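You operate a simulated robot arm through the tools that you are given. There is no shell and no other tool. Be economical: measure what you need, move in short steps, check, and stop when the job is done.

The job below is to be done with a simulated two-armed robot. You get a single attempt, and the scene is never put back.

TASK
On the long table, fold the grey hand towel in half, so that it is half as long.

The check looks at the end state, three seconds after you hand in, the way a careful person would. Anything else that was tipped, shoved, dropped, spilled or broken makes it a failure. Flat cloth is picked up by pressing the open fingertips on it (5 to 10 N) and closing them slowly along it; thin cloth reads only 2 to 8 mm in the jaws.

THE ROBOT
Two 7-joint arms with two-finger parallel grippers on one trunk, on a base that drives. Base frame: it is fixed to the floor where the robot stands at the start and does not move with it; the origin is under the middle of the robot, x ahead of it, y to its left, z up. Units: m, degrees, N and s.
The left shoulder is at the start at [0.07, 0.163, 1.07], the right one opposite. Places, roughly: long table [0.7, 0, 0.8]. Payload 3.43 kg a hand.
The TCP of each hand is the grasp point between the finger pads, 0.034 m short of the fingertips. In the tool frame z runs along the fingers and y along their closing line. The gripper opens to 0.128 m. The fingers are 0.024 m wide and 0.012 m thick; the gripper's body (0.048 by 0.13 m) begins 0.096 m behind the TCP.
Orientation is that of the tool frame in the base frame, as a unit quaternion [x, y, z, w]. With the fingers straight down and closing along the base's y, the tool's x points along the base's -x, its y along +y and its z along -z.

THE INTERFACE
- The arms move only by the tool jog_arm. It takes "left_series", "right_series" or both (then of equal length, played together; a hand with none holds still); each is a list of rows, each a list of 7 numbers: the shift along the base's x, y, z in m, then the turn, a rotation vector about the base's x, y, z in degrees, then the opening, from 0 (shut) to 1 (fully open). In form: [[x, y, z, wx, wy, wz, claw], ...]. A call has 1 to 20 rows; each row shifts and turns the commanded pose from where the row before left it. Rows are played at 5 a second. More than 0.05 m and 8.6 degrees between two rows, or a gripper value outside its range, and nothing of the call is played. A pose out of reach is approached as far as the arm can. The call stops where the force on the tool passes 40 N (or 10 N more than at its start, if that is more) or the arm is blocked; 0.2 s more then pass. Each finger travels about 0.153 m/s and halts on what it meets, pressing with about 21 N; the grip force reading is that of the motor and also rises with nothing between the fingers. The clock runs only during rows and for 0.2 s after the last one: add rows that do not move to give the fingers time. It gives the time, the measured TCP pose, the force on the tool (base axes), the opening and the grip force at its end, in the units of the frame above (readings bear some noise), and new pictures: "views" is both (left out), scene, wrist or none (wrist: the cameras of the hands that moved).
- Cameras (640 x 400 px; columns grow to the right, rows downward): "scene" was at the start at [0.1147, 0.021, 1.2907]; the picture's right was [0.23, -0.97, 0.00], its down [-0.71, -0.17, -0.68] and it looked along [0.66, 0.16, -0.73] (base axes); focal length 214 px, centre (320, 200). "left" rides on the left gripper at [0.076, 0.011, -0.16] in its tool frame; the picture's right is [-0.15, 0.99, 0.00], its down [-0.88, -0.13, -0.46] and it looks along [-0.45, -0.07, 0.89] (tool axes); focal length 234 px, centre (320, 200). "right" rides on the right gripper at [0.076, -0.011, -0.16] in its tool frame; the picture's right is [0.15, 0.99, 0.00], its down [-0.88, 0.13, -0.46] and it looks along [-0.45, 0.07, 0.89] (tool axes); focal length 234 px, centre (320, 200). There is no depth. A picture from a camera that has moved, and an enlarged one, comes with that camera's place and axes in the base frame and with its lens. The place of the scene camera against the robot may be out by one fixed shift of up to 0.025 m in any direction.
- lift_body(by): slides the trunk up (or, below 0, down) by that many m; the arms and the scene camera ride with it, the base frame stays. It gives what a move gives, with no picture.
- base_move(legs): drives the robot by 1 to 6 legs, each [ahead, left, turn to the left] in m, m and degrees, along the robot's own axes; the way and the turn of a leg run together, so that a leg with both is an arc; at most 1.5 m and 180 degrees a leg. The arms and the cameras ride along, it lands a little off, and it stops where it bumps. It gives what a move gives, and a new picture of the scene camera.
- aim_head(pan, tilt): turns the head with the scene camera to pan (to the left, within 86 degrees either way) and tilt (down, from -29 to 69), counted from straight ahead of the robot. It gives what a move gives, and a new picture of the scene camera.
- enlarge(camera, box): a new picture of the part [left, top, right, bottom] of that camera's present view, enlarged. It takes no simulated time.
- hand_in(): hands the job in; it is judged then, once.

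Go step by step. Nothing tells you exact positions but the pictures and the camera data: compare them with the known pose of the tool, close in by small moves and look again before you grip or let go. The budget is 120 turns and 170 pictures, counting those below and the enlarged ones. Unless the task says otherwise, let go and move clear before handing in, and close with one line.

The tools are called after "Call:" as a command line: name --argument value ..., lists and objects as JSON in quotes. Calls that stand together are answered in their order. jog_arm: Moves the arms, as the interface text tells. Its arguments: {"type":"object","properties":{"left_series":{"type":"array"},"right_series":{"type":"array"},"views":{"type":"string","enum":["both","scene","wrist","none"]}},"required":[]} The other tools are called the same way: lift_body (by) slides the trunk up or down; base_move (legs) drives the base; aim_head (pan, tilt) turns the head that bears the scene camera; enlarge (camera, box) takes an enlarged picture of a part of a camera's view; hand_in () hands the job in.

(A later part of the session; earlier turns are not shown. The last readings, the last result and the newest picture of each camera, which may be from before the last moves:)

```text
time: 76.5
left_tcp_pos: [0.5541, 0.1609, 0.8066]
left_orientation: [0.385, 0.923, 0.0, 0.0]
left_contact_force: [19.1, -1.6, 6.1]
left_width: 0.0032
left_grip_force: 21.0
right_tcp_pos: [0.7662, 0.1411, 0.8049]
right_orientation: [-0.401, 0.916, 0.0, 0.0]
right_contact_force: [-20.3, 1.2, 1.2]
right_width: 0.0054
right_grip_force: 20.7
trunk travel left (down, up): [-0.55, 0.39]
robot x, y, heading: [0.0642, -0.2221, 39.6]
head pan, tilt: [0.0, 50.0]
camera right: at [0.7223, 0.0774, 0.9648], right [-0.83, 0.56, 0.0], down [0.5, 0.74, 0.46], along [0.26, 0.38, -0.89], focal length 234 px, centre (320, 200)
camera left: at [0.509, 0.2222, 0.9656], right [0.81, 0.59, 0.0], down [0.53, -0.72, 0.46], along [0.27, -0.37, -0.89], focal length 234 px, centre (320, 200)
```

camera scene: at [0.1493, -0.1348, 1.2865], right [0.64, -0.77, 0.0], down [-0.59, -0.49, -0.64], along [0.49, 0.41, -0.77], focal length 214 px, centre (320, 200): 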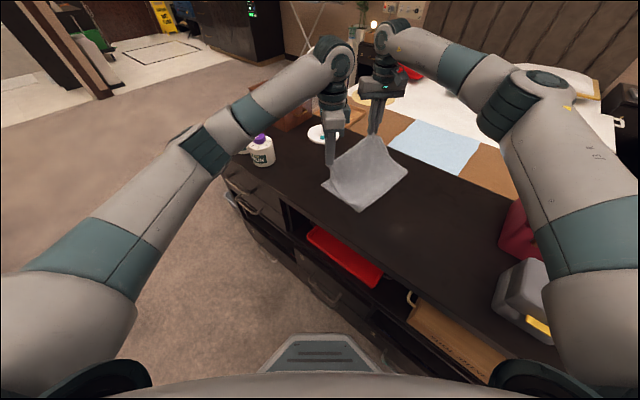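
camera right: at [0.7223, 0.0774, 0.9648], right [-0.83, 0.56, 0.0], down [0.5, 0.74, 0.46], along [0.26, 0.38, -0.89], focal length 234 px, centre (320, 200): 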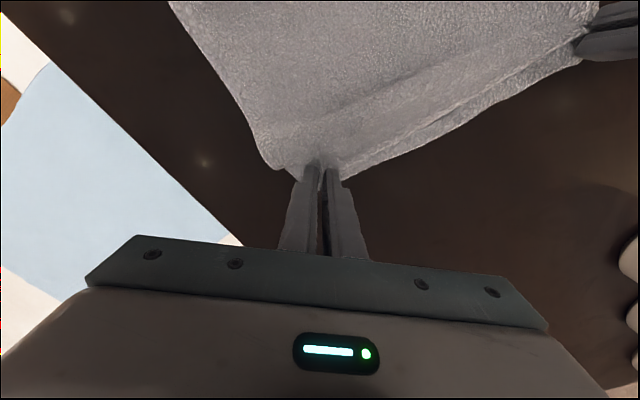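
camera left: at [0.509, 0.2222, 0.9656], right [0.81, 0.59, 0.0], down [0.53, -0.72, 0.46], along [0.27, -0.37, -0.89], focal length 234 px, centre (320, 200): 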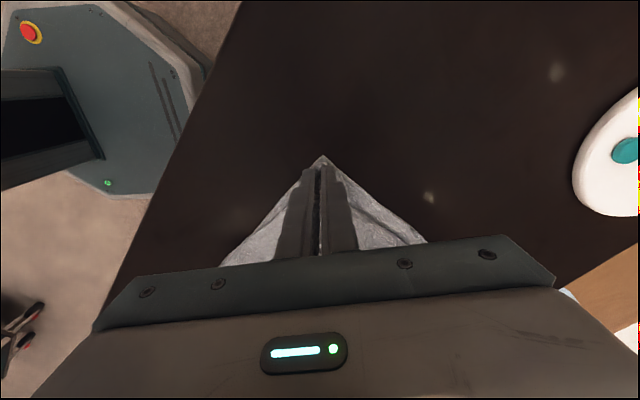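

Positions look right; the top edge sits about 1 cm inside the bottom edge. I'll slacken by a few mm, then release gently.

Call:
jog_arm --left_series '[[0.003, 0.003, 0, 0, 0, 0, 0], [0, 0.002, -0.001, 0, 0, 0, 0], [0, 0, 0, 0, 0, 0, 0.06], [0, 0, 0, 0, 0, 0, 0.14], [0, 0, 0, 0, 0, 0, 0.2], [0, 0, 0.02, 0, 0, 0, 0.2], [0, 0, 0.04, 0, 0, 0, 0.2], [0, 0.01, 0.04, 0, 0, 0, 0.2], [-0.04, 0.02, 0.02, 0, 0, 0, 0.2], [-0.04, 0.01, 0.02, 0, 0, 0, 0.2]]' --right_series '[[-0.003, 0.004, 0, 0, 0, 0, 0], [0, 0.003, -0.001, 0, 0, 0, 0], [0, 0, 0, 0, 0, 0, 0.06], [0, 0, 0, 0, 0, 0, 0.14], [0, 0, 0, 0, 0, 0, 0.2], [0, 0, 0.02, 0, 0, 0, 0.2], [0, 0, 0.04, 0, 0, 0, 0.2], [-0.01, 0.01, 0.04, 0, 0, 0, 0.2], [-0.02, 0.02, 0.02, 0, 0, 0, 0.2], [-0.005, 0.02, 0, 0, 0, 0, 0.2]]' --views "none"

Call:
enlarge --camera "right" --box '[160, 0, 480, 200]'

Call:
enlarge --camera "scene" --box '[290, 130, 430, 230]'

```text
time: 78.7
left_tcp_pos: [0.4779, 0.2059, 0.9456]
left_orientation: [0.384, 0.923, 0.001, 0.001]
left_contact_force: [0.6, 0.3, -0.1]
left_width: 0.026
left_grip_force: 0.1
right_tcp_pos: [0.7282, 0.1988, 0.9259]
right_orientation: [-0.4, 0.916, -0.001, 0.0]
right_contact_force: [0.3, 0.2, 0.2]
right_width: 0.0259
right_grip_force: 0.1
trunk travel left (down, up): [-0.55, 0.39]
robot x, y, heading: [0.0657, -0.2137, 39.7]
head pan, tilt: [0.0, 50.0]
```

```text
2.00 times, centred on (320, 100) of right
camera zoom: at [0.6842, 0.1348, 1.0854], right [-0.83, 0.56, 0.0], down [0.5, 0.73, 0.46], along [0.26, 0.38, -0.89], focal length 468 px, centre (320, 400)
```

zoom: 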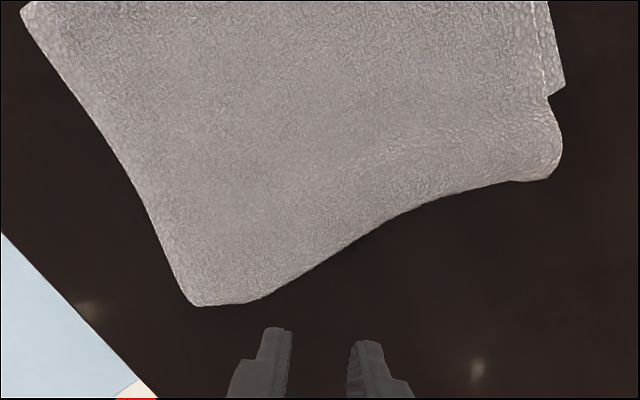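

```text
4.00 times, centred on (360, 180) of scene
camera zoom: at [0.1478, -0.1341, 1.2866], right [0.64, -0.77, 0.0], down [-0.59, -0.49, -0.64], along [0.49, 0.41, -0.77], focal length 858 px, centre (160, 280)
```

zoom: 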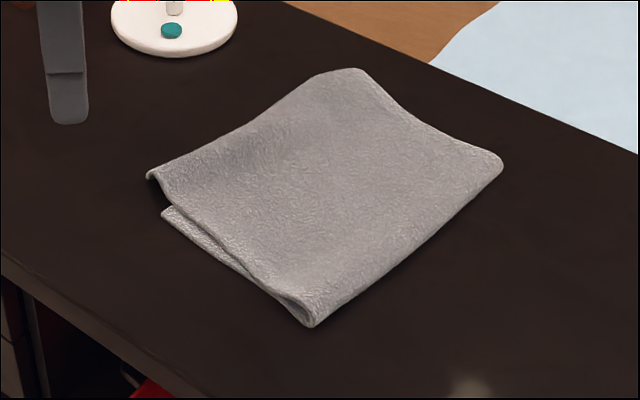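

Much better; the near corner is still slightly raised. I'll let it settle while moving the left hand away.

Call:
jog_arm --left_series '[[-0.03, 0, 0.01, 0, 0, 8, 0.2], [-0.03, 0, 0.01, 0, 0, 8, 0.2], [0, 0, 0, 0, 0, 8, 0.2], [0, 0, 0, 0, 0, 8, 0.2], [0, 0, 0, 0, 0, 8, 0.2], [0, 0, 0, 0, 0, 5, 0.2], [0, 0, 0, 0, 0, 0, 0.2], [0, 0, 0, 0, 0, 0, 0.2], [0, 0, 0, 0, 0, 0, 0.2], [0, 0, 0, 0, 0, 0, 0.2], [0, 0, 0, 0, 0, 0, 0.2], [0, 0, 0, 0, 0, 0, 0.2]]' --views "none"

Call:
enlarge --camera "right" --box '[160, 0, 480, 200]'

Call:
enlarge --camera "scene" --box '[290, 130, 430, 230]'

```text
time: 81.3
left_tcp_pos: [0.4181, 0.2061, 0.9637]
left_orientation: [0.002, 1.0, -0.001, 0.0]
left_contact_force: [-0.2, 0.2, -0.7]
left_width: 0.0254
left_grip_force: 0.0
right_tcp_pos: [0.7303, 0.1982, 0.9251]
right_orientation: [-0.401, 0.916, 0.0, 0.0]
right_contact_force: [0.6, -0.8, -0.2]
right_width: 0.0258
right_grip_force: 0.0
trunk travel left (down, up): [-0.55, 0.39]
robot x, y, heading: [0.0655, -0.2179, 39.8]
head pan, tilt: [0.0, 50.0]
```

```text
2.00 times, centred on (320, 100) of right
camera zoom: at [0.6851, 0.1346, 1.0846], right [-0.83, 0.56, 0.0], down [0.5, 0.73, 0.46], along [0.26, 0.38, -0.89], focal length 468 px, centre (320, 400)
```

zoom: 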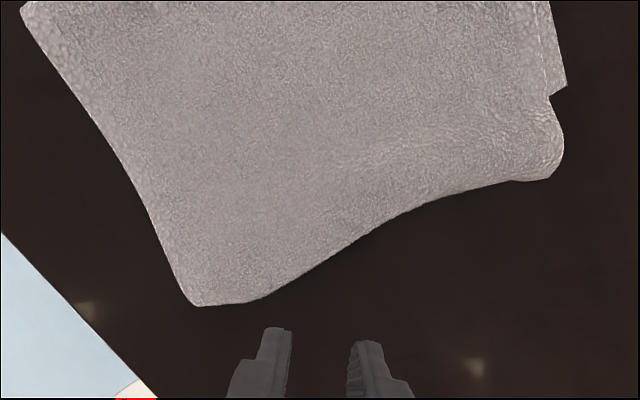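

```text
4.00 times, centred on (360, 180) of scene
camera zoom: at [0.149, -0.1346, 1.2865], right [0.64, -0.77, 0.0], down [-0.59, -0.49, -0.64], along [0.49, 0.41, -0.77], focal length 858 px, centre (160, 280)
```

zoom: 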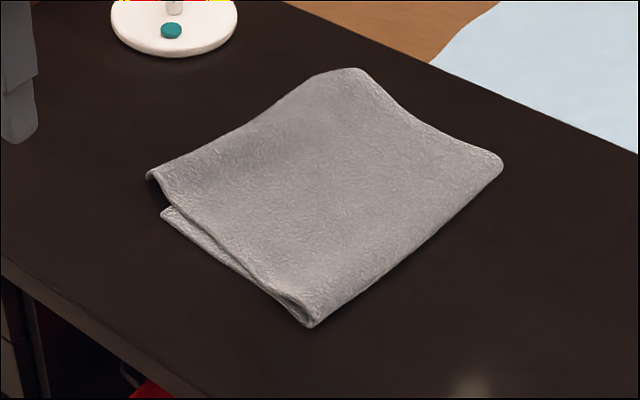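

The near top corner is arched and overhangs the bottom corner by about 3 cm. I'll tidy it with one gentle left-hand pinch.

Call:
jog_arm --left_series '[[0.03, 0, 0, 0, 0, -8, 0.25], [0.03, 0, 0, 0, 0, -8, 0.25], [0.03, 0, -0.02, 0, 0, -8, 0.25], [0.03, 0, -0.03, 0, 0, -8, 0.25], [0.03, 0.002, -0.03, 0, 0, -8, 0.25], [0.006, 0, -0.03, 0, 0, -5, 0.25], [0, 0, -0.02, 0, 0, 0, 0.25], [0, 0, 0, 0, 0, 0, 0.25]]' --views "wrist"

Call:
enlarge --camera "right" --box '[240, 0, 480, 150]'

```text
time: 83.1
left_tcp_pos: [0.5754, 0.2076, 0.8334]
left_orientation: [0.384, 0.923, 0.0, 0.0]
left_contact_force: [0.5, 0.0, -1.1]
left_width: 0.032
left_grip_force: 0.1
right_tcp_pos: [0.7285, 0.1974, 0.926]
right_orientation: [-0.401, 0.916, -0.001, 0.0]
right_contact_force: [1.0, 0.2, -0.7]
right_width: 0.0258
right_grip_force: 0.0
trunk travel left (down, up): [-0.55, 0.39]
robot x, y, heading: [0.0622, -0.2168, 39.8]
head pan, tilt: [0.0, 50.0]
camera left: at [0.5309, 0.2688, 0.992], right [0.81, 0.59, 0.0], down [0.53, -0.72, 0.46], along [0.27, -0.37, -0.89], focal length 234 px, centre (320, 200)
```

left: 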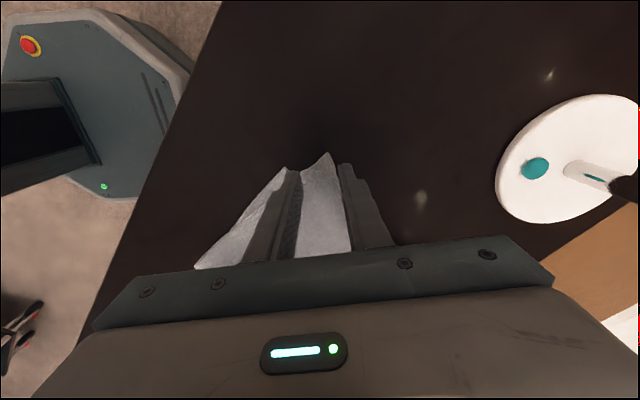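

```text
2.67 times, centred on (360, 75) of right
camera zoom: at [0.685, 0.1345, 1.0846], right [-0.83, 0.56, 0.0], down [0.5, 0.73, 0.46], along [0.26, 0.38, -0.89], focal length 624 px, centre (213, 533)
```

zoom: 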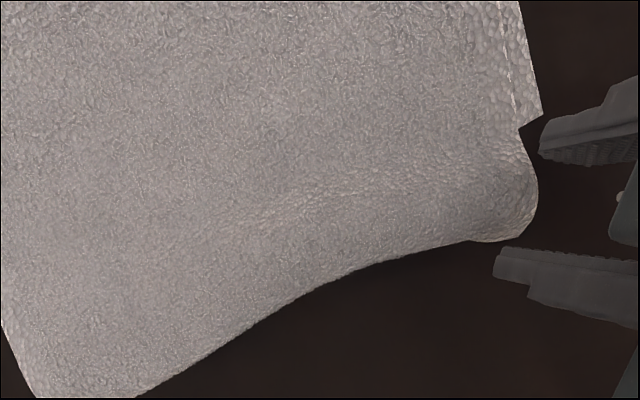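

Cloth corner lies between the fingers; small shift, lower and close.

Call:
jog_arm --left_series '[[-0.002, -0.006, -0.012, 0, 0, 0, 0.27], [0, 0, -0.012, 0, 0, 0, 0.27], [0, 0, -0.006, 0, 0, 0, 0.27], [0, 0, 0, 0, 0, 0, 0.22], [0, 0, 0, 0, 0, 0, 0.17], [0, 0, 0, 0, 0, 0, 0.12], [0, 0, 0, 0, 0, 0, 0.07], [0, 0, 0, 0, 0, 0, 0.03], [0, 0, 0, 0, 0, 0, 0], [0, 0, 0, 0, 0, 0, 0], [0, 0, 0.015, 0, 0, 0, 0]]' --views "wrist"

Call:
enlarge --camera "right" --box '[240, 0, 480, 150]'

```text
time: 85.5
left_tcp_pos: [0.5721, 0.2035, 0.8201]
left_orientation: [0.384, 0.923, 0.001, 0.0]
left_contact_force: [-0.7, -0.5, 0.7]
left_width: 0.0039
left_grip_force: 21.1
right_tcp_pos: [0.7288, 0.1977, 0.9255]
right_orientation: [-0.401, 0.916, -0.001, 0.001]
right_contact_force: [-0.3, 0.0, 0.3]
right_width: 0.0253
right_grip_force: 0.0
trunk travel left (down, up): [-0.55, 0.39]
robot x, y, heading: [0.0643, -0.2195, 39.9]
head pan, tilt: [0.0, 50.0]
camera left: at [0.5277, 0.2648, 0.9782], right [0.8, 0.59, 0.0], down [0.53, -0.72, 0.46], along [0.27, -0.37, -0.89], focal length 234 px, centre (320, 200)
```

left: 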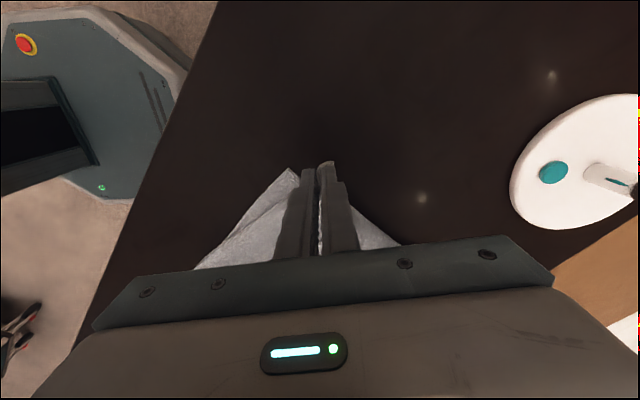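

```text
2.67 times, centred on (360, 75) of right
camera zoom: at [0.6849, 0.1343, 1.0847], right [-0.83, 0.56, 0.0], down [0.5, 0.73, 0.46], along [0.26, 0.38, -0.89], focal length 624 px, centre (213, 533)
```

zoom: 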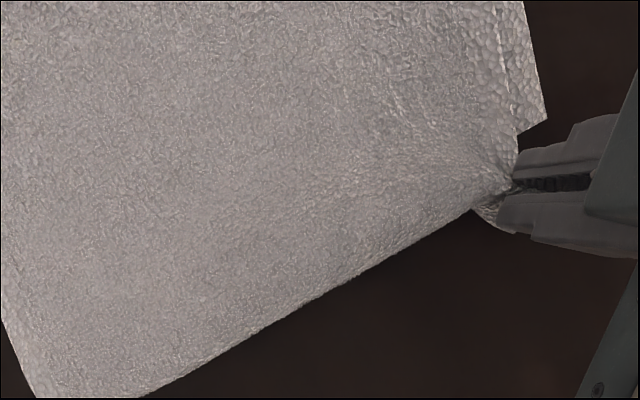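

Gripped. I'll bring it to the bottom corner (about −0.018, −0.032), lower and release.

Call:
jog_arm --left_series '[[-0.004, -0.006, 0.015, 0, 0, 0, 0], [-0.008, -0.013, 0.005, 0, 0, 0, 0], [-0.007, -0.013, -0.01, 0, 0, 0, 0], [0, 0, -0.015, 0, 0, 0, 0], [0, 0, -0.005, 0, 0, 0, 0], [0, 0, 0, 0, 0, 0, 0.04], [0, 0, 0, 0, 0, 0, 0.1], [0, 0, 0, 0, 0, 0, 0.2], [0, 0, 0.02, 0, 0, 0, 0.2], [0, 0, 0.04, 0, 0, 0, 0.2], [-0.02, 0, 0.04, 0, 0, 0, 0.2], [-0.045, 0, 0, 0, 0, 0, 0.2], [-0.045, 0, 0, 0, 0, 0, 0.2], [0, 0, 0, 0, 0, 0, 0.2], [0, 0, 0, 0, 0, 0, 0.2], [0, 0, 0, 0, 0, 0, 0.2]]' --views "none"

Call:
enlarge --camera "right" --box '[160, 0, 480, 200]'

Call:
enlarge --camera "scene" --box '[290, 130, 430, 230]'

```text
time: 88.9
left_tcp_pos: [0.4455, 0.1707, 0.9091]
left_orientation: [0.385, 0.923, 0.0, 0.0]
left_contact_force: [-0.8, 0.3, 0.3]
left_width: 0.0256
left_grip_force: 0.1
right_tcp_pos: [0.7299, 0.1976, 0.9243]
right_orientation: [-0.401, 0.916, 0.0, 0.0]
right_contact_force: [0.3, 0.4, 0.0]
right_width: 0.0259
right_grip_force: 0.0
trunk travel left (down, up): [-0.55, 0.39]
robot x, y, heading: [0.0631, -0.2228, 39.6]
head pan, tilt: [0.0, 50.0]
```

```text
2.00 times, centred on (320, 100) of right
camera zoom: at [0.6852, 0.1346, 1.0845], right [-0.83, 0.56, 0.0], down [0.5, 0.73, 0.46], along [0.26, 0.38, -0.89], focal length 468 px, centre (320, 400)
```

zoom: 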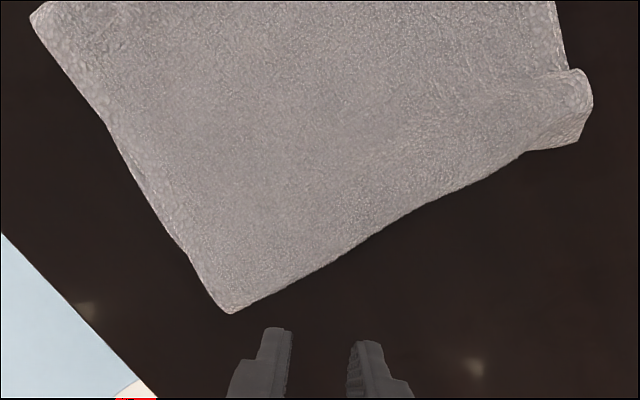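

```text
4.00 times, centred on (360, 180) of scene
camera zoom: at [0.1491, -0.1348, 1.2865], right [0.64, -0.77, 0.0], down [-0.59, -0.49, -0.64], along [0.49, 0.41, -0.77], focal length 858 px, centre (160, 280)
```

zoom: 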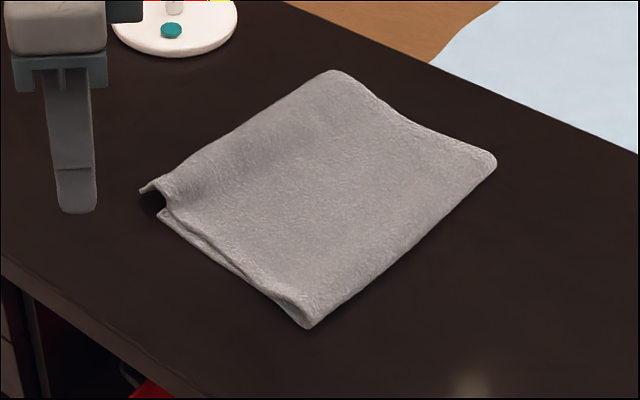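

Nicely rectangular now, with just a small hump at the near corner. I'll press the hump flat with the closed left fingers.

Call:
jog_arm --left_series '[[0.04, 0.002, 0, 0, 0, 0, 0], [0.04, 0.003, 0, 0, 0, 0, 0], [0.036, 0.003, 0, 0, 0, 0, 0], [0, 0, -0.04, 0, 0, 0, 0], [0, 0, -0.04, 0, 0, 0, 0], [0, 0, -0.015, 0, 0, 0, 0], [0, 0, -0.007, 0, 0, 0, 0], [0, 0, -0.004, 0, 0, 0, 0], [0, 0, 0, 0, 0, 0, 0]]' --views "wrist"

Call:
enlarge --camera "right" --box '[160, 0, 480, 200]'

```text
time: 90.9
left_tcp_pos: [0.5582, 0.1772, 0.8048]
left_orientation: [0.385, 0.923, 0.0, -0.001]
left_contact_force: [-0.4, -0.2, 1.6]
left_width: 0.0
left_grip_force: 21.0
right_tcp_pos: [0.7291, 0.1989, 0.9252]
right_orientation: [-0.401, 0.916, -0.001, 0.0]
right_contact_force: [0.1, -0.7, 0.9]
right_width: 0.0255
right_grip_force: 0.0
trunk travel left (down, up): [-0.55, 0.39]
robot x, y, heading: [0.0624, -0.2261, 40.1]
head pan, tilt: [0.0, 50.0]
camera left: at [0.5145, 0.24, 0.9637], right [0.81, 0.59, 0.0], down [0.53, -0.72, 0.46], along [0.27, -0.37, -0.89], focal length 234 px, centre (320, 200)
```

left: 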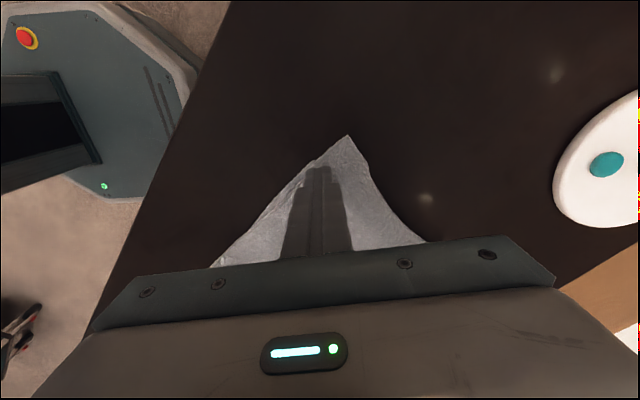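

```text
2.00 times, centred on (320, 100) of right
camera zoom: at [0.685, 0.1345, 1.0847], right [-0.83, 0.56, 0.0], down [0.5, 0.73, 0.46], along [0.26, 0.38, -0.89], focal length 468 px, centre (320, 400)
```

zoom: 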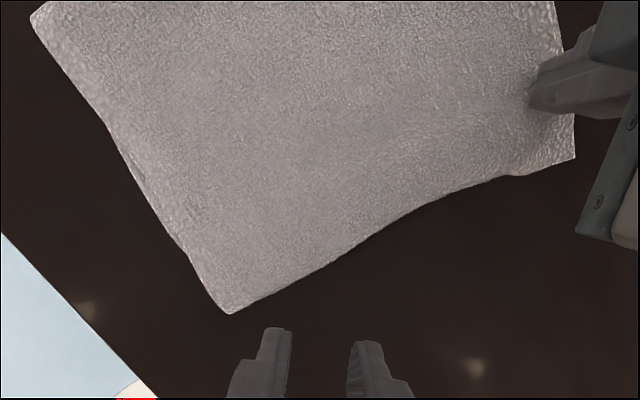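

The hump is flat. I'll lift away and measure how the top edge lies against the bottom edge.

Call:
jog_arm --left_series '[[0, 0, 0.03, 0, 0, 0, 0.05], [-0.02, 0.02, 0.03, 0, 0, 0, 0.2], [-0.03, 0.03, 0.03, 0, 0, 0, 0.2], [-0.02, 0.03, 0.02, 0, 0, 0, 0.2], [0, 0.03, 0, 0, 0, 0, 0.2], [0, 0, 0, 0, 0, 0, 0.2], [0, 0, 0, 0, 0, 0, 0.2], [0, 0, 0, 0, 0, 0, 0.2], [0, 0, 0, 0, 0, 0, 0.2]]' --views "wrist"

Call:
enlarge --camera "scene" --box '[290, 130, 430, 230]'

Call:
enlarge --camera "right" --box '[160, 0, 480, 200]'

```text
refused: row 3 steps farther than a row can; nothing moved
```

```text
4.00 times, centred on (360, 180) of scene
camera zoom: at [0.1488, -0.1348, 1.2866], right [0.64, -0.77, 0.0], down [-0.59, -0.49, -0.64], along [0.49, 0.41, -0.77], focal length 858 px, centre (160, 280)
```

zoom: 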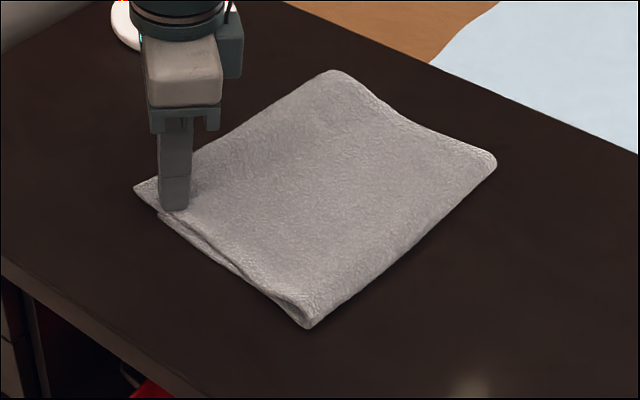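

```text
2.00 times, centred on (320, 100) of right
camera zoom: at [0.685, 0.1345, 1.0847], right [-0.83, 0.56, 0.0], down [0.5, 0.73, 0.46], along [0.26, 0.38, -0.89], focal length 468 px, centre (320, 400)
```

zoom: 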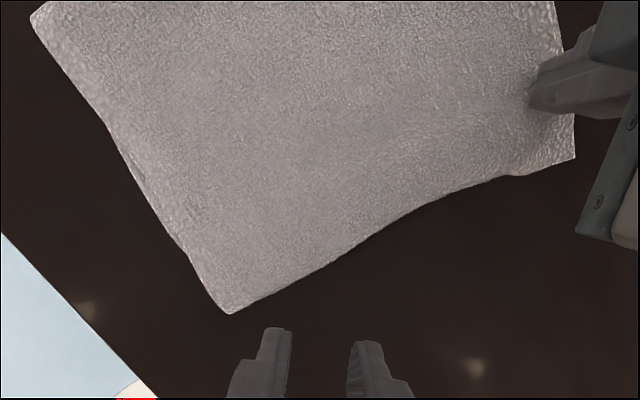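

Call:
jog_arm --left_series '[[0, 0, 0.03, 0, 0, 0, 0.05], [-0.02, 0.02, 0.03, 0, 0, 0, 0.2], [-0.025, 0.025, 0.025, 0, 0, 0, 0.2], [-0.02, 0.025, 0.02, 0, 0, 0, 0.2], [0, 0.03, 0, 0, 0, 0, 0.2], [0, 0, 0, 0, 0, 0, 0.2], [0, 0, 0, 0, 0, 0, 0.2], [0, 0, 0, 0, 0, 0, 0.2]]' --views "wrist"

Call:
enlarge --camera "scene" --box '[290, 130, 430, 230]'

Call:
enlarge --camera "right" --box '[160, 0, 480, 200]'

```text
time: 92.7
left_tcp_pos: [0.4921, 0.278, 0.9088]
left_orientation: [0.384, 0.923, -0.001, 0.0]
left_contact_force: [-0.6, -0.1, -0.5]
left_width: 0.0257
left_grip_force: 0.1
right_tcp_pos: [0.7292, 0.1988, 0.9264]
right_orientation: [-0.401, 0.916, 0.001, 0.0]
right_contact_force: [-0.7, -0.2, 0.2]
right_width: 0.0254
right_grip_force: 0.1
trunk travel left (down, up): [-0.55, 0.39]
robot x, y, heading: [0.0666, -0.221, 39.7]
head pan, tilt: [0.0, 50.0]
camera left: at [0.4492, 0.3388, 1.0679], right [0.8, 0.59, 0.0], down [0.53, -0.72, 0.46], along [0.27, -0.37, -0.89], focal length 234 px, centre (320, 200)
```

left: 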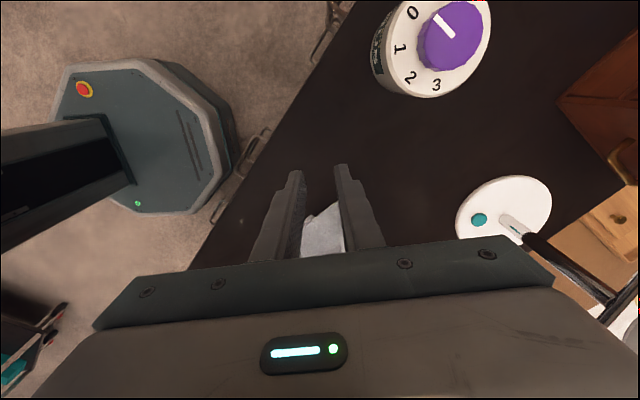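

```text
4.00 times, centred on (360, 180) of scene
camera zoom: at [0.149, -0.1348, 1.2866], right [0.64, -0.77, 0.0], down [-0.59, -0.49, -0.64], along [0.49, 0.41, -0.77], focal length 858 px, centre (160, 280)
```

zoom: 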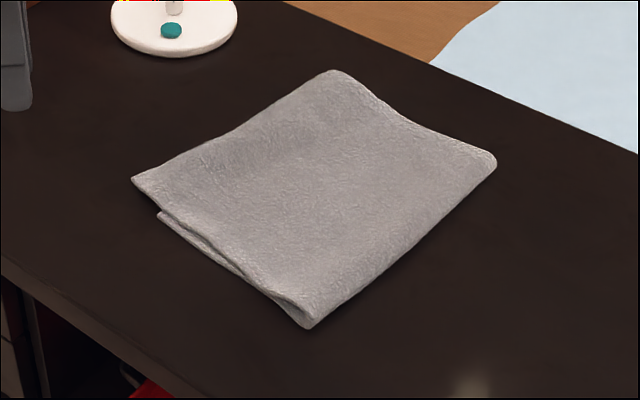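

```text
2.00 times, centred on (320, 100) of right
camera zoom: at [0.6851, 0.1345, 1.0846], right [-0.83, 0.56, 0.0], down [0.5, 0.73, 0.46], along [0.26, 0.38, -0.89], focal length 468 px, centre (320, 400)
```

zoom: 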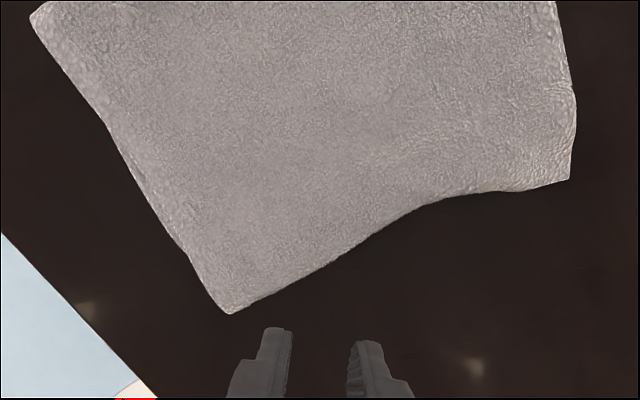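

The top edge still overhangs at the near corner (tip ≈ (0.563, 0.232) over a bottom corner at ≈ (0.546, 0.18)). I'll redo the last fold with edge grips near both corners, closing along y, since that kind of grip released most cleanly before.

Call:
jog_arm --left_series '[[0.015, -0.005, 0, 0, 0, 8, 0.24], [0.015, -0.01, 0, 0, 0, 8, 0.24], [0.015, -0.01, 0, 0, 0, 8, 0.24], [0.015, -0.01, 0, 0, 0, 8, 0.24], [0.015, -0.01, 0, 0, 0, 8, 0.24], [0.018, -0.013, -0.02, 0, 0, 5, 0.24], [0, 0, -0.03, 0, 0, 0, 0.24], [0, 0, -0.03, 0, 0, 0, 0.24], [0, 0, 0, 0, 0, 0, 0.24]]' --right_series '[[0.006, -0.003, 0, 0, 0, -8, 0.24], [0.006, -0.003, 0, 0, 0, -8, 0.24], [0.006, -0.003, 0, 0, 0, -8, 0.24], [0.006, -0.003, 0, 0, 0, -8, 0.24], [0.006, -0.003, 0, 0, 0, -8, 0.24], [0.006, -0.003, -0.02, 0, 0, -7.3, 0.24], [0, 0, -0.04, 0, 0, 0, 0.24], [0, 0, -0.035, 0, 0, 0, 0.24], [0, 0, 0, 0, 0, 0, 0.24]]' --views "wrist"

```text
time: 94.7
left_tcp_pos: [0.5888, 0.2189, 0.8278]
left_orientation: [0.002, 1.0, 0.0, 0.0]
left_contact_force: [-1.3, 0.4, 0.4]
left_width: 0.0309
left_grip_force: 0.0
right_tcp_pos: [0.7645, 0.1783, 0.8308]
right_orientation: [0.001, 1.0, 0.0, 0.001]
right_contact_force: [0.1, -0.6, -0.6]
right_width: 0.0307
right_grip_force: 0.0
trunk travel left (down, up): [-0.55, 0.39]
robot x, y, heading: [0.0632, -0.2202, 40.0]
head pan, tilt: [0.0, 50.0]
camera right: at [0.6881, 0.1675, 0.9898], right [-0.14, 0.99, 0.0], down [0.88, 0.13, 0.46], along [0.45, 0.07, -0.89], focal length 234 px, centre (320, 200)
camera left: at [0.5127, 0.2301, 0.9867], right [0.15, 0.99, 0.0], down [0.88, -0.13, 0.46], along [0.45, -0.07, -0.89], focal length 234 px, centre (320, 200)
```

right: 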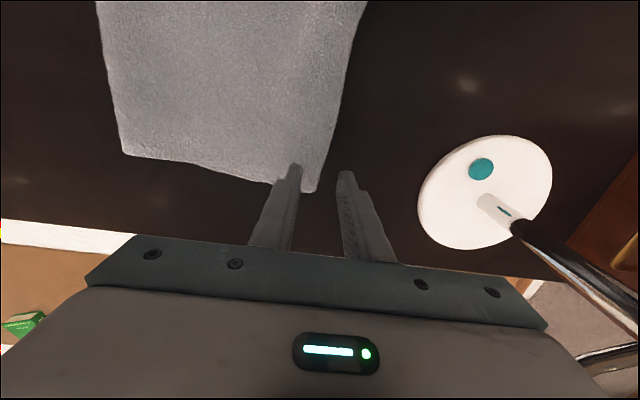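
left: 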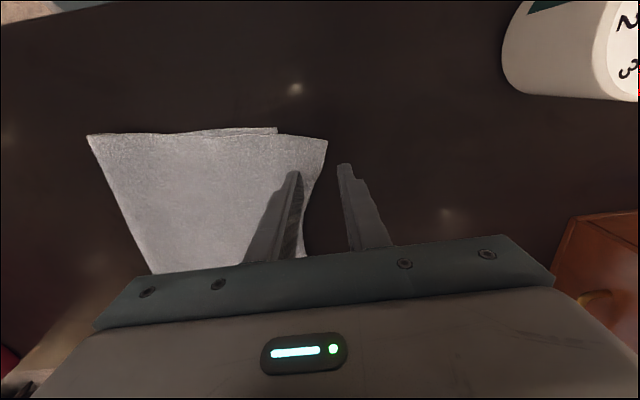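

Measured from here: the near crease is at y ≈ 0.00 with bottom corner (0.546, 0.183) and top corner (0.564, 0.229), so the near side needs about −4.5 cm; the far corner is nearly right. Lowering, closing and lifting both edge grips.

Call:
jog_arm --left_series '[[0, 0, -0.02, 0, 0, 0, 0.24], [0, 0, -0.008, 0, 0, 0, 0.24], [0, 0, -0.003, 0, 0, 0, 0.24], [0, 0, 0, 0, 0, 0, 0.2], [0, 0, 0, 0, 0, 0, 0.16], [0, 0, 0, 0, 0, 0, 0.12], [0, 0, 0, 0, 0, 0, 0.08], [0, 0, 0, 0, 0, 0, 0.04], [0, 0, 0, 0, 0, 0, 0], [0, 0, 0, 0, 0, 0, 0], [0, 0, 0, 0, 0, 0, 0], [0, 0, 0.015, 0, 0, 0, 0]]' --right_series '[[0, 0, -0.02, 0, 0, 0, 0.24], [0, 0, -0.008, 0, 0, 0, 0.24], [0, 0, -0.004, 0, 0, 0, 0.24], [0, 0, 0, 0, 0, 0, 0.2], [0, 0, 0, 0, 0, 0, 0.16], [0, 0, 0, 0, 0, 0, 0.12], [0, 0, 0, 0, 0, 0, 0.08], [0, 0, 0, 0, 0, 0, 0.04], [0, 0, 0, 0, 0, 0, 0], [0, 0, 0, 0, 0, 0, 0], [0, 0, 0, 0, 0, 0, 0], [0, 0, 0.015, 0, 0, 0, 0]]' --views "wrist"

```text
time: 97.3
left_tcp_pos: [0.5875, 0.221, 0.813]
left_orientation: [0.002, 1.0, 0.0, 0.0]
left_contact_force: [0.1, -0.2, 0.1]
left_width: 0.004
left_grip_force: 20.6
right_tcp_pos: [0.7639, 0.1778, 0.81]
right_orientation: [0.001, 1.0, -0.002, -0.001]
right_contact_force: [0.4, 0.5, -0.3]
right_width: 0.0036
right_grip_force: 20.9
trunk travel left (down, up): [-0.55, 0.39]
robot x, y, heading: [0.064, -0.2173, 39.5]
head pan, tilt: [0.0, 50.0]
camera right: at [0.6879, 0.1675, 0.9692], right [-0.15, 0.99, 0.0], down [0.88, 0.13, 0.45], along [0.45, 0.06, -0.89], focal length 234 px, centre (320, 200)
camera left: at [0.5127, 0.2318, 0.9718], right [0.15, 0.99, 0.0], down [0.88, -0.13, 0.46], along [0.45, -0.07, -0.89], focal length 234 px, centre (320, 200)
```

right: 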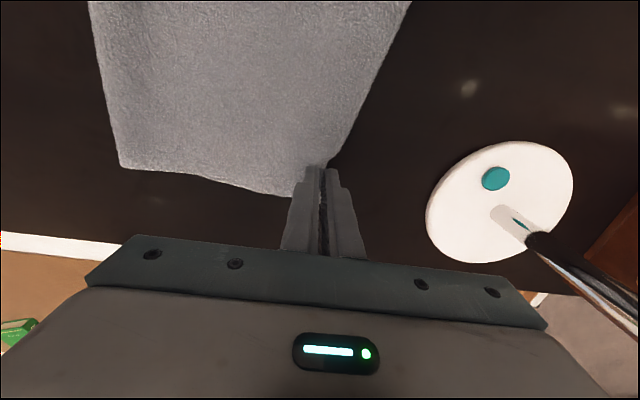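
left: 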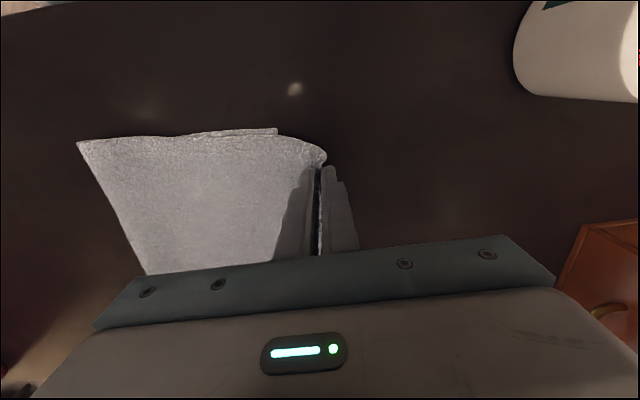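

Both edges are gripped. Lifting and drawing the edge back to unroll the crease.

Call:
jog_arm --left_series '[[0, -0.015, 0.035, 0, 0, 0, 0], [-0.002, -0.03, 0.035, 0, 0, 0, 0], [-0.002, -0.035, 0.03, 0, 0, 0, 0], [-0.002, -0.04, 0.01, 0, 0, 0, 0], [-0.002, -0.045, 0, 0, 0, 0, 0], [0, -0.04, -0.01, 0, 0, 0, 0], [0, -0.03, -0.02, 0, 0, 0, 0], [0, 0, 0, 0, 0, 0, 0]]' --right_series '[[0, -0.01, 0.035, 0, 0, 0, 0], [0, -0.025, 0.035, 0, 0, 0, 0], [0, -0.03, 0.03, 0, 0, 0, 0], [0, -0.035, 0.01, 0, 0, 0, 0], [0, -0.04, 0, 0, 0, 0, 0], [0, -0.035, -0.01, 0, 0, 0, 0], [0, -0.03, -0.02, 0, 0, 0, 0], [0, 0, 0, 0, 0, 0, 0]]'

```text
time: 99.1
left_tcp_pos: [0.5755, -0.0158, 0.8921]
left_orientation: [0.002, 1.0, 0.0, 0.0]
left_contact_force: [0.6, -0.7, -0.3]
left_width: 0.0038
left_grip_force: 21.1
right_tcp_pos: [0.7633, -0.0269, 0.8942]
right_orientation: [0.0, 1.0, 0.0, 0.0]
right_contact_force: [-0.1, 0.2, -0.2]
right_width: 0.0037
right_grip_force: 21.0
trunk travel left (down, up): [-0.55, 0.39]
robot x, y, heading: [0.0618, -0.2187, 39.6]
head pan, tilt: [0.0, 50.0]
camera scene: at [0.1483, -0.1336, 1.2866], right [0.64, -0.77, 0.0], down [-0.59, -0.49, -0.64], along [0.49, 0.41, -0.77], focal length 214 px, centre (320, 200)
camera right: at [0.687, -0.0371, 1.0531], right [-0.15, 0.99, 0.0], down [0.88, 0.13, 0.46], along [0.45, 0.07, -0.89], focal length 234 px, centre (320, 200)
camera left: at [0.5016, -0.0046, 1.0511], right [0.15, 0.99, 0.0], down [0.88, -0.13, 0.46], along [0.45, -0.07, -0.89], focal length 234 px, centre (320, 200)
```

scene: 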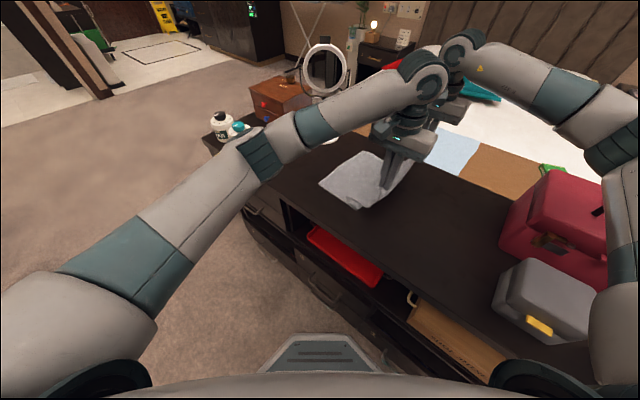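
right: 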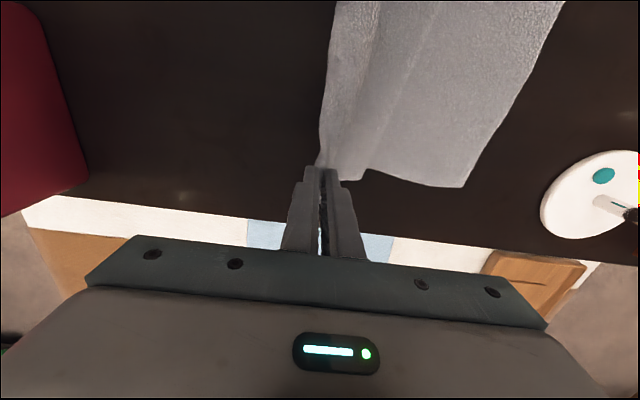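
left: 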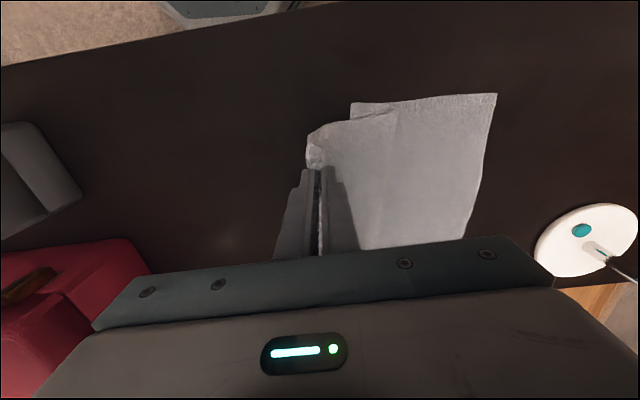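

The bottom corners are at (0.545, 0.19) and (0.786, 0.175). I'll lay the cloth out further by moving the base 0.12 m toward −y and lowering, so the crease unrolls past y ≈ −0.02.

Call:
base_move --legs '[[-0.077, -0.092, 0]]'

Call:
jog_arm --left_series '[[0, -0.01, -0.02, 0, 0, 0, 0], [0, -0.01, -0.025, 0, 0, 0, 0], [0, 0, 0, 0, 0, 0, 0], [0, 0, 0, 0, 0, 0, 0], [0, 0.01, 0.03, 0, 0, 0, 0], [0, 0.025, 0.03, 0, 0, 0, 0], [0, 0.035, 0.02, 0, 0, 0, 0], [0, 0.04, 0.01, 0, 0, 0, 0], [0, 0.04, 0, 0, 0, 0, 0]]' --right_series '[[0, -0.01, -0.02, 0, 0, 0, 0], [0, -0.01, -0.025, 0, 0, 0, 0], [0, 0, 0, 0, 0, 0, 0], [0, 0, 0, 0, 0, 0, 0], [0, 0.01, 0.03, 0, 0, 0, 0], [0, 0.025, 0.03, 0, 0, 0, 0], [0, 0.035, 0.02, 0, 0, 0, 0], [0, 0.04, 0.01, 0, 0, 0, 0], [0, 0.04, 0, 0, 0, 0, 0]]' --views "scene"

```text
time: 100.3
left_tcp_pos: [0.5766, -0.1363, 0.8928]
left_orientation: [0.001, 1.0, 0.0, 0.0]
left_contact_force: [0.3, -0.4, 0.5]
left_width: 0.004
left_grip_force: 20.9
right_tcp_pos: [0.7632, -0.1466, 0.893]
right_orientation: [-0.001, 1.0, 0.0, 0.0]
right_contact_force: [-0.4, -0.2, 0.3]
right_width: 0.0035
right_grip_force: 21.2
trunk travel left (down, up): [-0.55, 0.39]
robot x, y, heading: [0.0609, -0.3425, 40.0]
head pan, tilt: [0.0, 50.0]
camera scene: at [0.149, -0.256, 1.2866], right [0.64, -0.77, 0.0], down [-0.59, -0.49, -0.64], along [0.49, 0.41, -0.77], focal length 214 px, centre (320, 200)
```

scene: 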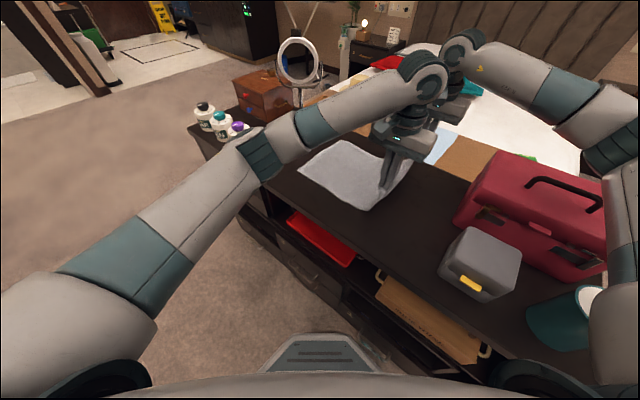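

```text
time: 102.3
left_tcp_pos: [0.578, -0.0018, 0.9363]
left_orientation: [0.001, 1.0, -0.001, -0.001]
left_contact_force: [0.6, 0.7, -0.8]
left_width: 0.0041
left_grip_force: 20.7
right_tcp_pos: [0.7638, -0.0128, 0.9374]
right_orientation: [0.0, 1.0, -0.001, 0.001]
right_contact_force: [-0.6, -0.3, 0.7]
right_width: 0.0038
right_grip_force: 20.8
trunk travel left (down, up): [-0.55, 0.39]
robot x, y, heading: [0.0677, -0.3411, 39.6]
head pan, tilt: [0.0, 50.0]
camera scene: at [0.1483, -0.2524, 1.2864], right [0.64, -0.77, 0.0], down [-0.59, -0.49, -0.64], along [0.49, 0.41, -0.77], focal length 214 px, centre (320, 200)
```

scene: 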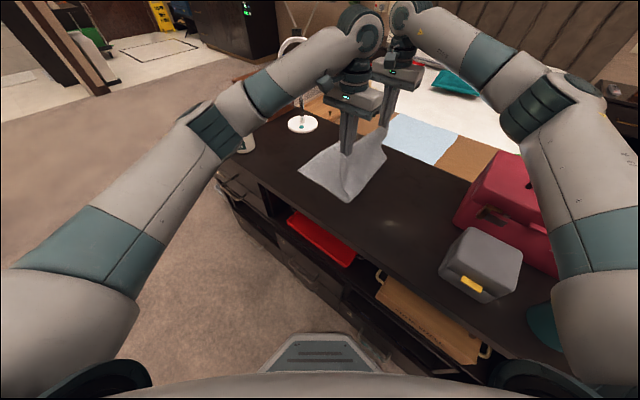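

Good. Base forward by 0.09 along +y, then lower most of the way and check.

Call:
base_move --legs '[[0.058, 0.069, 0]]'

Call:
jog_arm --left_series '[[-0.002, 0.015, -0.02, 0, 0, 0, 0], [-0.002, 0.015, -0.025, 0, 0, 0, 0], [-0.002, 0.015, -0.025, 0, 0, 0, 0], [0, 0, 0, 0, 0, 0, 0]]' --right_series '[[0, 0.015, -0.02, 0, 0, 0, 0], [0, 0.015, -0.025, 0, 0, 0, 0], [0, 0.015, -0.025, 0, 0, 0, 0], [0, 0, 0, 0, 0, 0, 0]]' --views "wrist"

```text
time: 103.4
left_tcp_pos: [0.5756, 0.0862, 0.9363]
left_orientation: [0.001, 1.0, -0.001, 0.0]
left_contact_force: [-0.4, 0.4, 1.2]
left_width: 0.0038
left_grip_force: 21.0
right_tcp_pos: [0.7643, 0.0746, 0.9371]
right_orientation: [0.0, 1.0, 0.0, 0.001]
right_contact_force: [-0.3, 0.0, 0.3]
right_width: 0.0036
right_grip_force: 21.1
trunk travel left (down, up): [-0.55, 0.39]
robot x, y, heading: [0.0656, -0.25, 40.0]
head pan, tilt: [0.0, 50.0]
camera scene: at [0.1483, -0.1642, 1.2865], right [0.64, -0.77, 0.0], down [-0.59, -0.49, -0.64], along [0.49, 0.41, -0.77], focal length 214 px, centre (320, 200)
```

scene: 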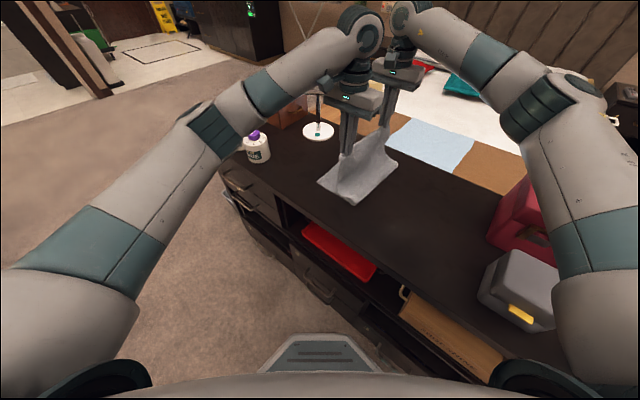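

```text
time: 104.4
left_tcp_pos: [0.5705, 0.1287, 0.8662]
left_orientation: [0.001, 1.0, -0.001, 0.0]
left_contact_force: [1.0, 0.0, -0.3]
left_width: 0.0042
left_grip_force: 20.7
right_tcp_pos: [0.7644, 0.1165, 0.8678]
right_orientation: [0.001, 1.0, 0.002, 0.001]
right_contact_force: [-0.9, 0.3, 0.3]
right_width: 0.0037
right_grip_force: 20.9
trunk travel left (down, up): [-0.55, 0.39]
robot x, y, heading: [0.0652, -0.2473, 39.7]
head pan, tilt: [0.0, 50.0]
camera right: at [0.6876, 0.1053, 1.027], right [-0.15, 0.99, 0.0], down [0.88, 0.13, 0.46], along [0.45, 0.07, -0.89], focal length 234 px, centre (320, 200)
camera left: at [0.4959, 0.1414, 1.0256], right [0.15, 0.99, 0.0], down [0.88, -0.13, 0.46], along [0.45, -0.07, -0.89], focal length 234 px, centre (320, 200)
```

right: 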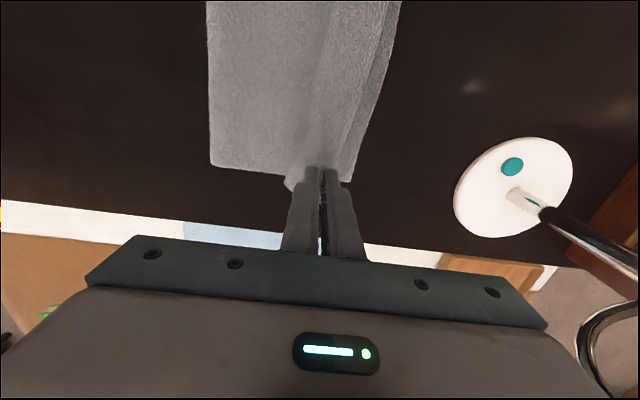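
left: 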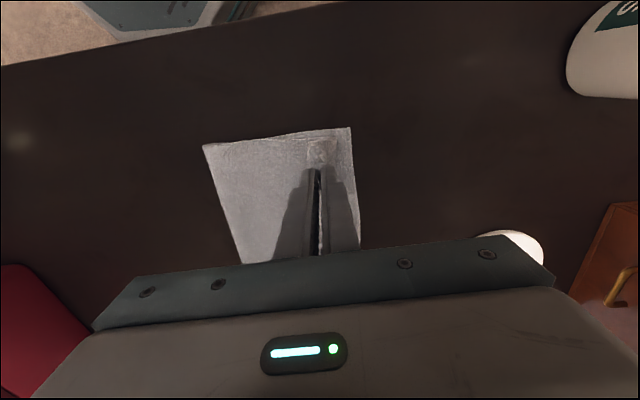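

The loop's crease sits at y ≈ 0, so it needs to bulge further toward −y (bottom edge now 0.166 near, 0.153 far). I'll lower the hands while moving slightly back so the loop spreads that way, then look.

Call:
jog_arm --left_series '[[0, -0.015, -0.01, 0, 0, 0, 0], [0, -0.015, -0.015, 0, 0, 0, 0], [0, -0.01, -0.015, 0, 0, 0, 0], [0, 0, -0.01, 0, 0, 0, 0], [0, 0, 0, 0, 0, 0, 0]]' --right_series '[[0, -0.015, -0.01, 0, 0, 0, 0], [0, -0.015, -0.015, 0, 0, 0, 0], [0, -0.01, -0.015, 0, 0, 0, 0], [0, 0, -0.01, 0, 0, 0, 0], [0, 0, 0, 0, 0, 0, 0]]' --views "wrist"

```text
time: 105.6
left_tcp_pos: [0.5691, 0.0899, 0.8158]
left_orientation: [0.001, 1.0, 0.0, 0.0]
left_contact_force: [1.2, 0.5, 0.4]
left_width: 0.004
left_grip_force: 20.6
right_tcp_pos: [0.7658, 0.0763, 0.8171]
right_orientation: [0.0, 1.0, 0.0, 0.0]
right_contact_force: [-2.0, 0.4, -0.3]
right_width: 0.0038
right_grip_force: 21.0
trunk travel left (down, up): [-0.55, 0.39]
robot x, y, heading: [0.0631, -0.2469, 39.9]
head pan, tilt: [0.0, 50.0]
camera right: at [0.6889, 0.066, 0.9772], right [-0.15, 0.99, 0.0], down [0.88, 0.13, 0.46], along [0.45, 0.07, -0.89], focal length 234 px, centre (320, 200)
camera left: at [0.4958, 0.1018, 0.9746], right [0.15, 0.99, 0.0], down [0.88, -0.13, 0.46], along [0.45, -0.07, -0.89], focal length 234 px, centre (320, 200)
```

right: 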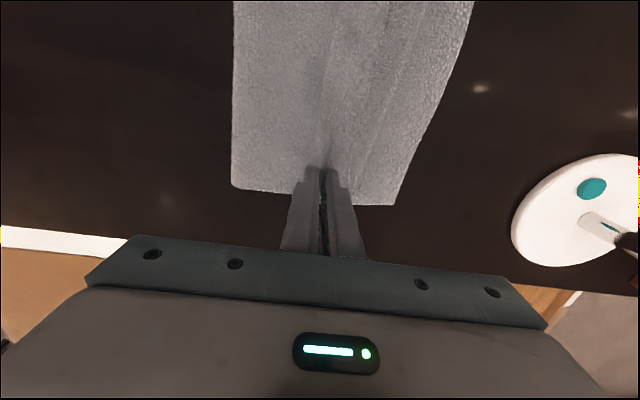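
left: 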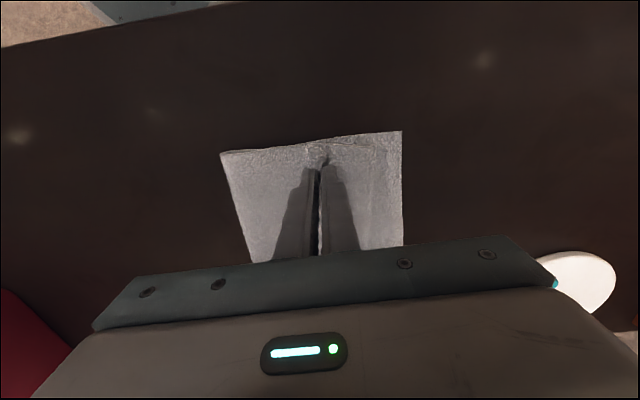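

The crease has not moved; I need to see the loop's shape from the side.

Call:
enlarge --camera "scene" --box '[290, 120, 430, 220]'

```text
4.00 times, centred on (360, 170) of scene
camera zoom: at [0.1482, -0.1653, 1.2866], right [0.64, -0.77, 0.0], down [-0.59, -0.49, -0.64], along [0.49, 0.41, -0.77], focal length 858 px, centre (160, 320)
```

zoom: 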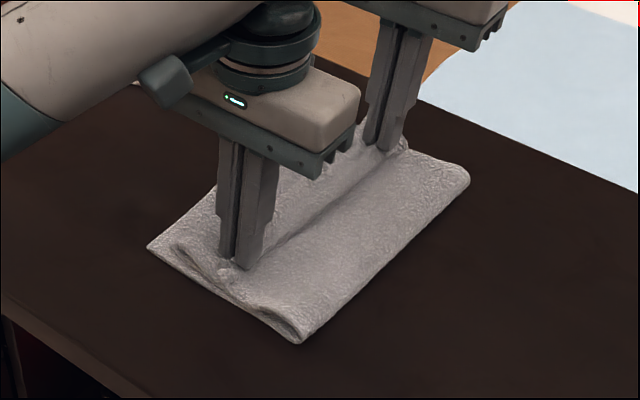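

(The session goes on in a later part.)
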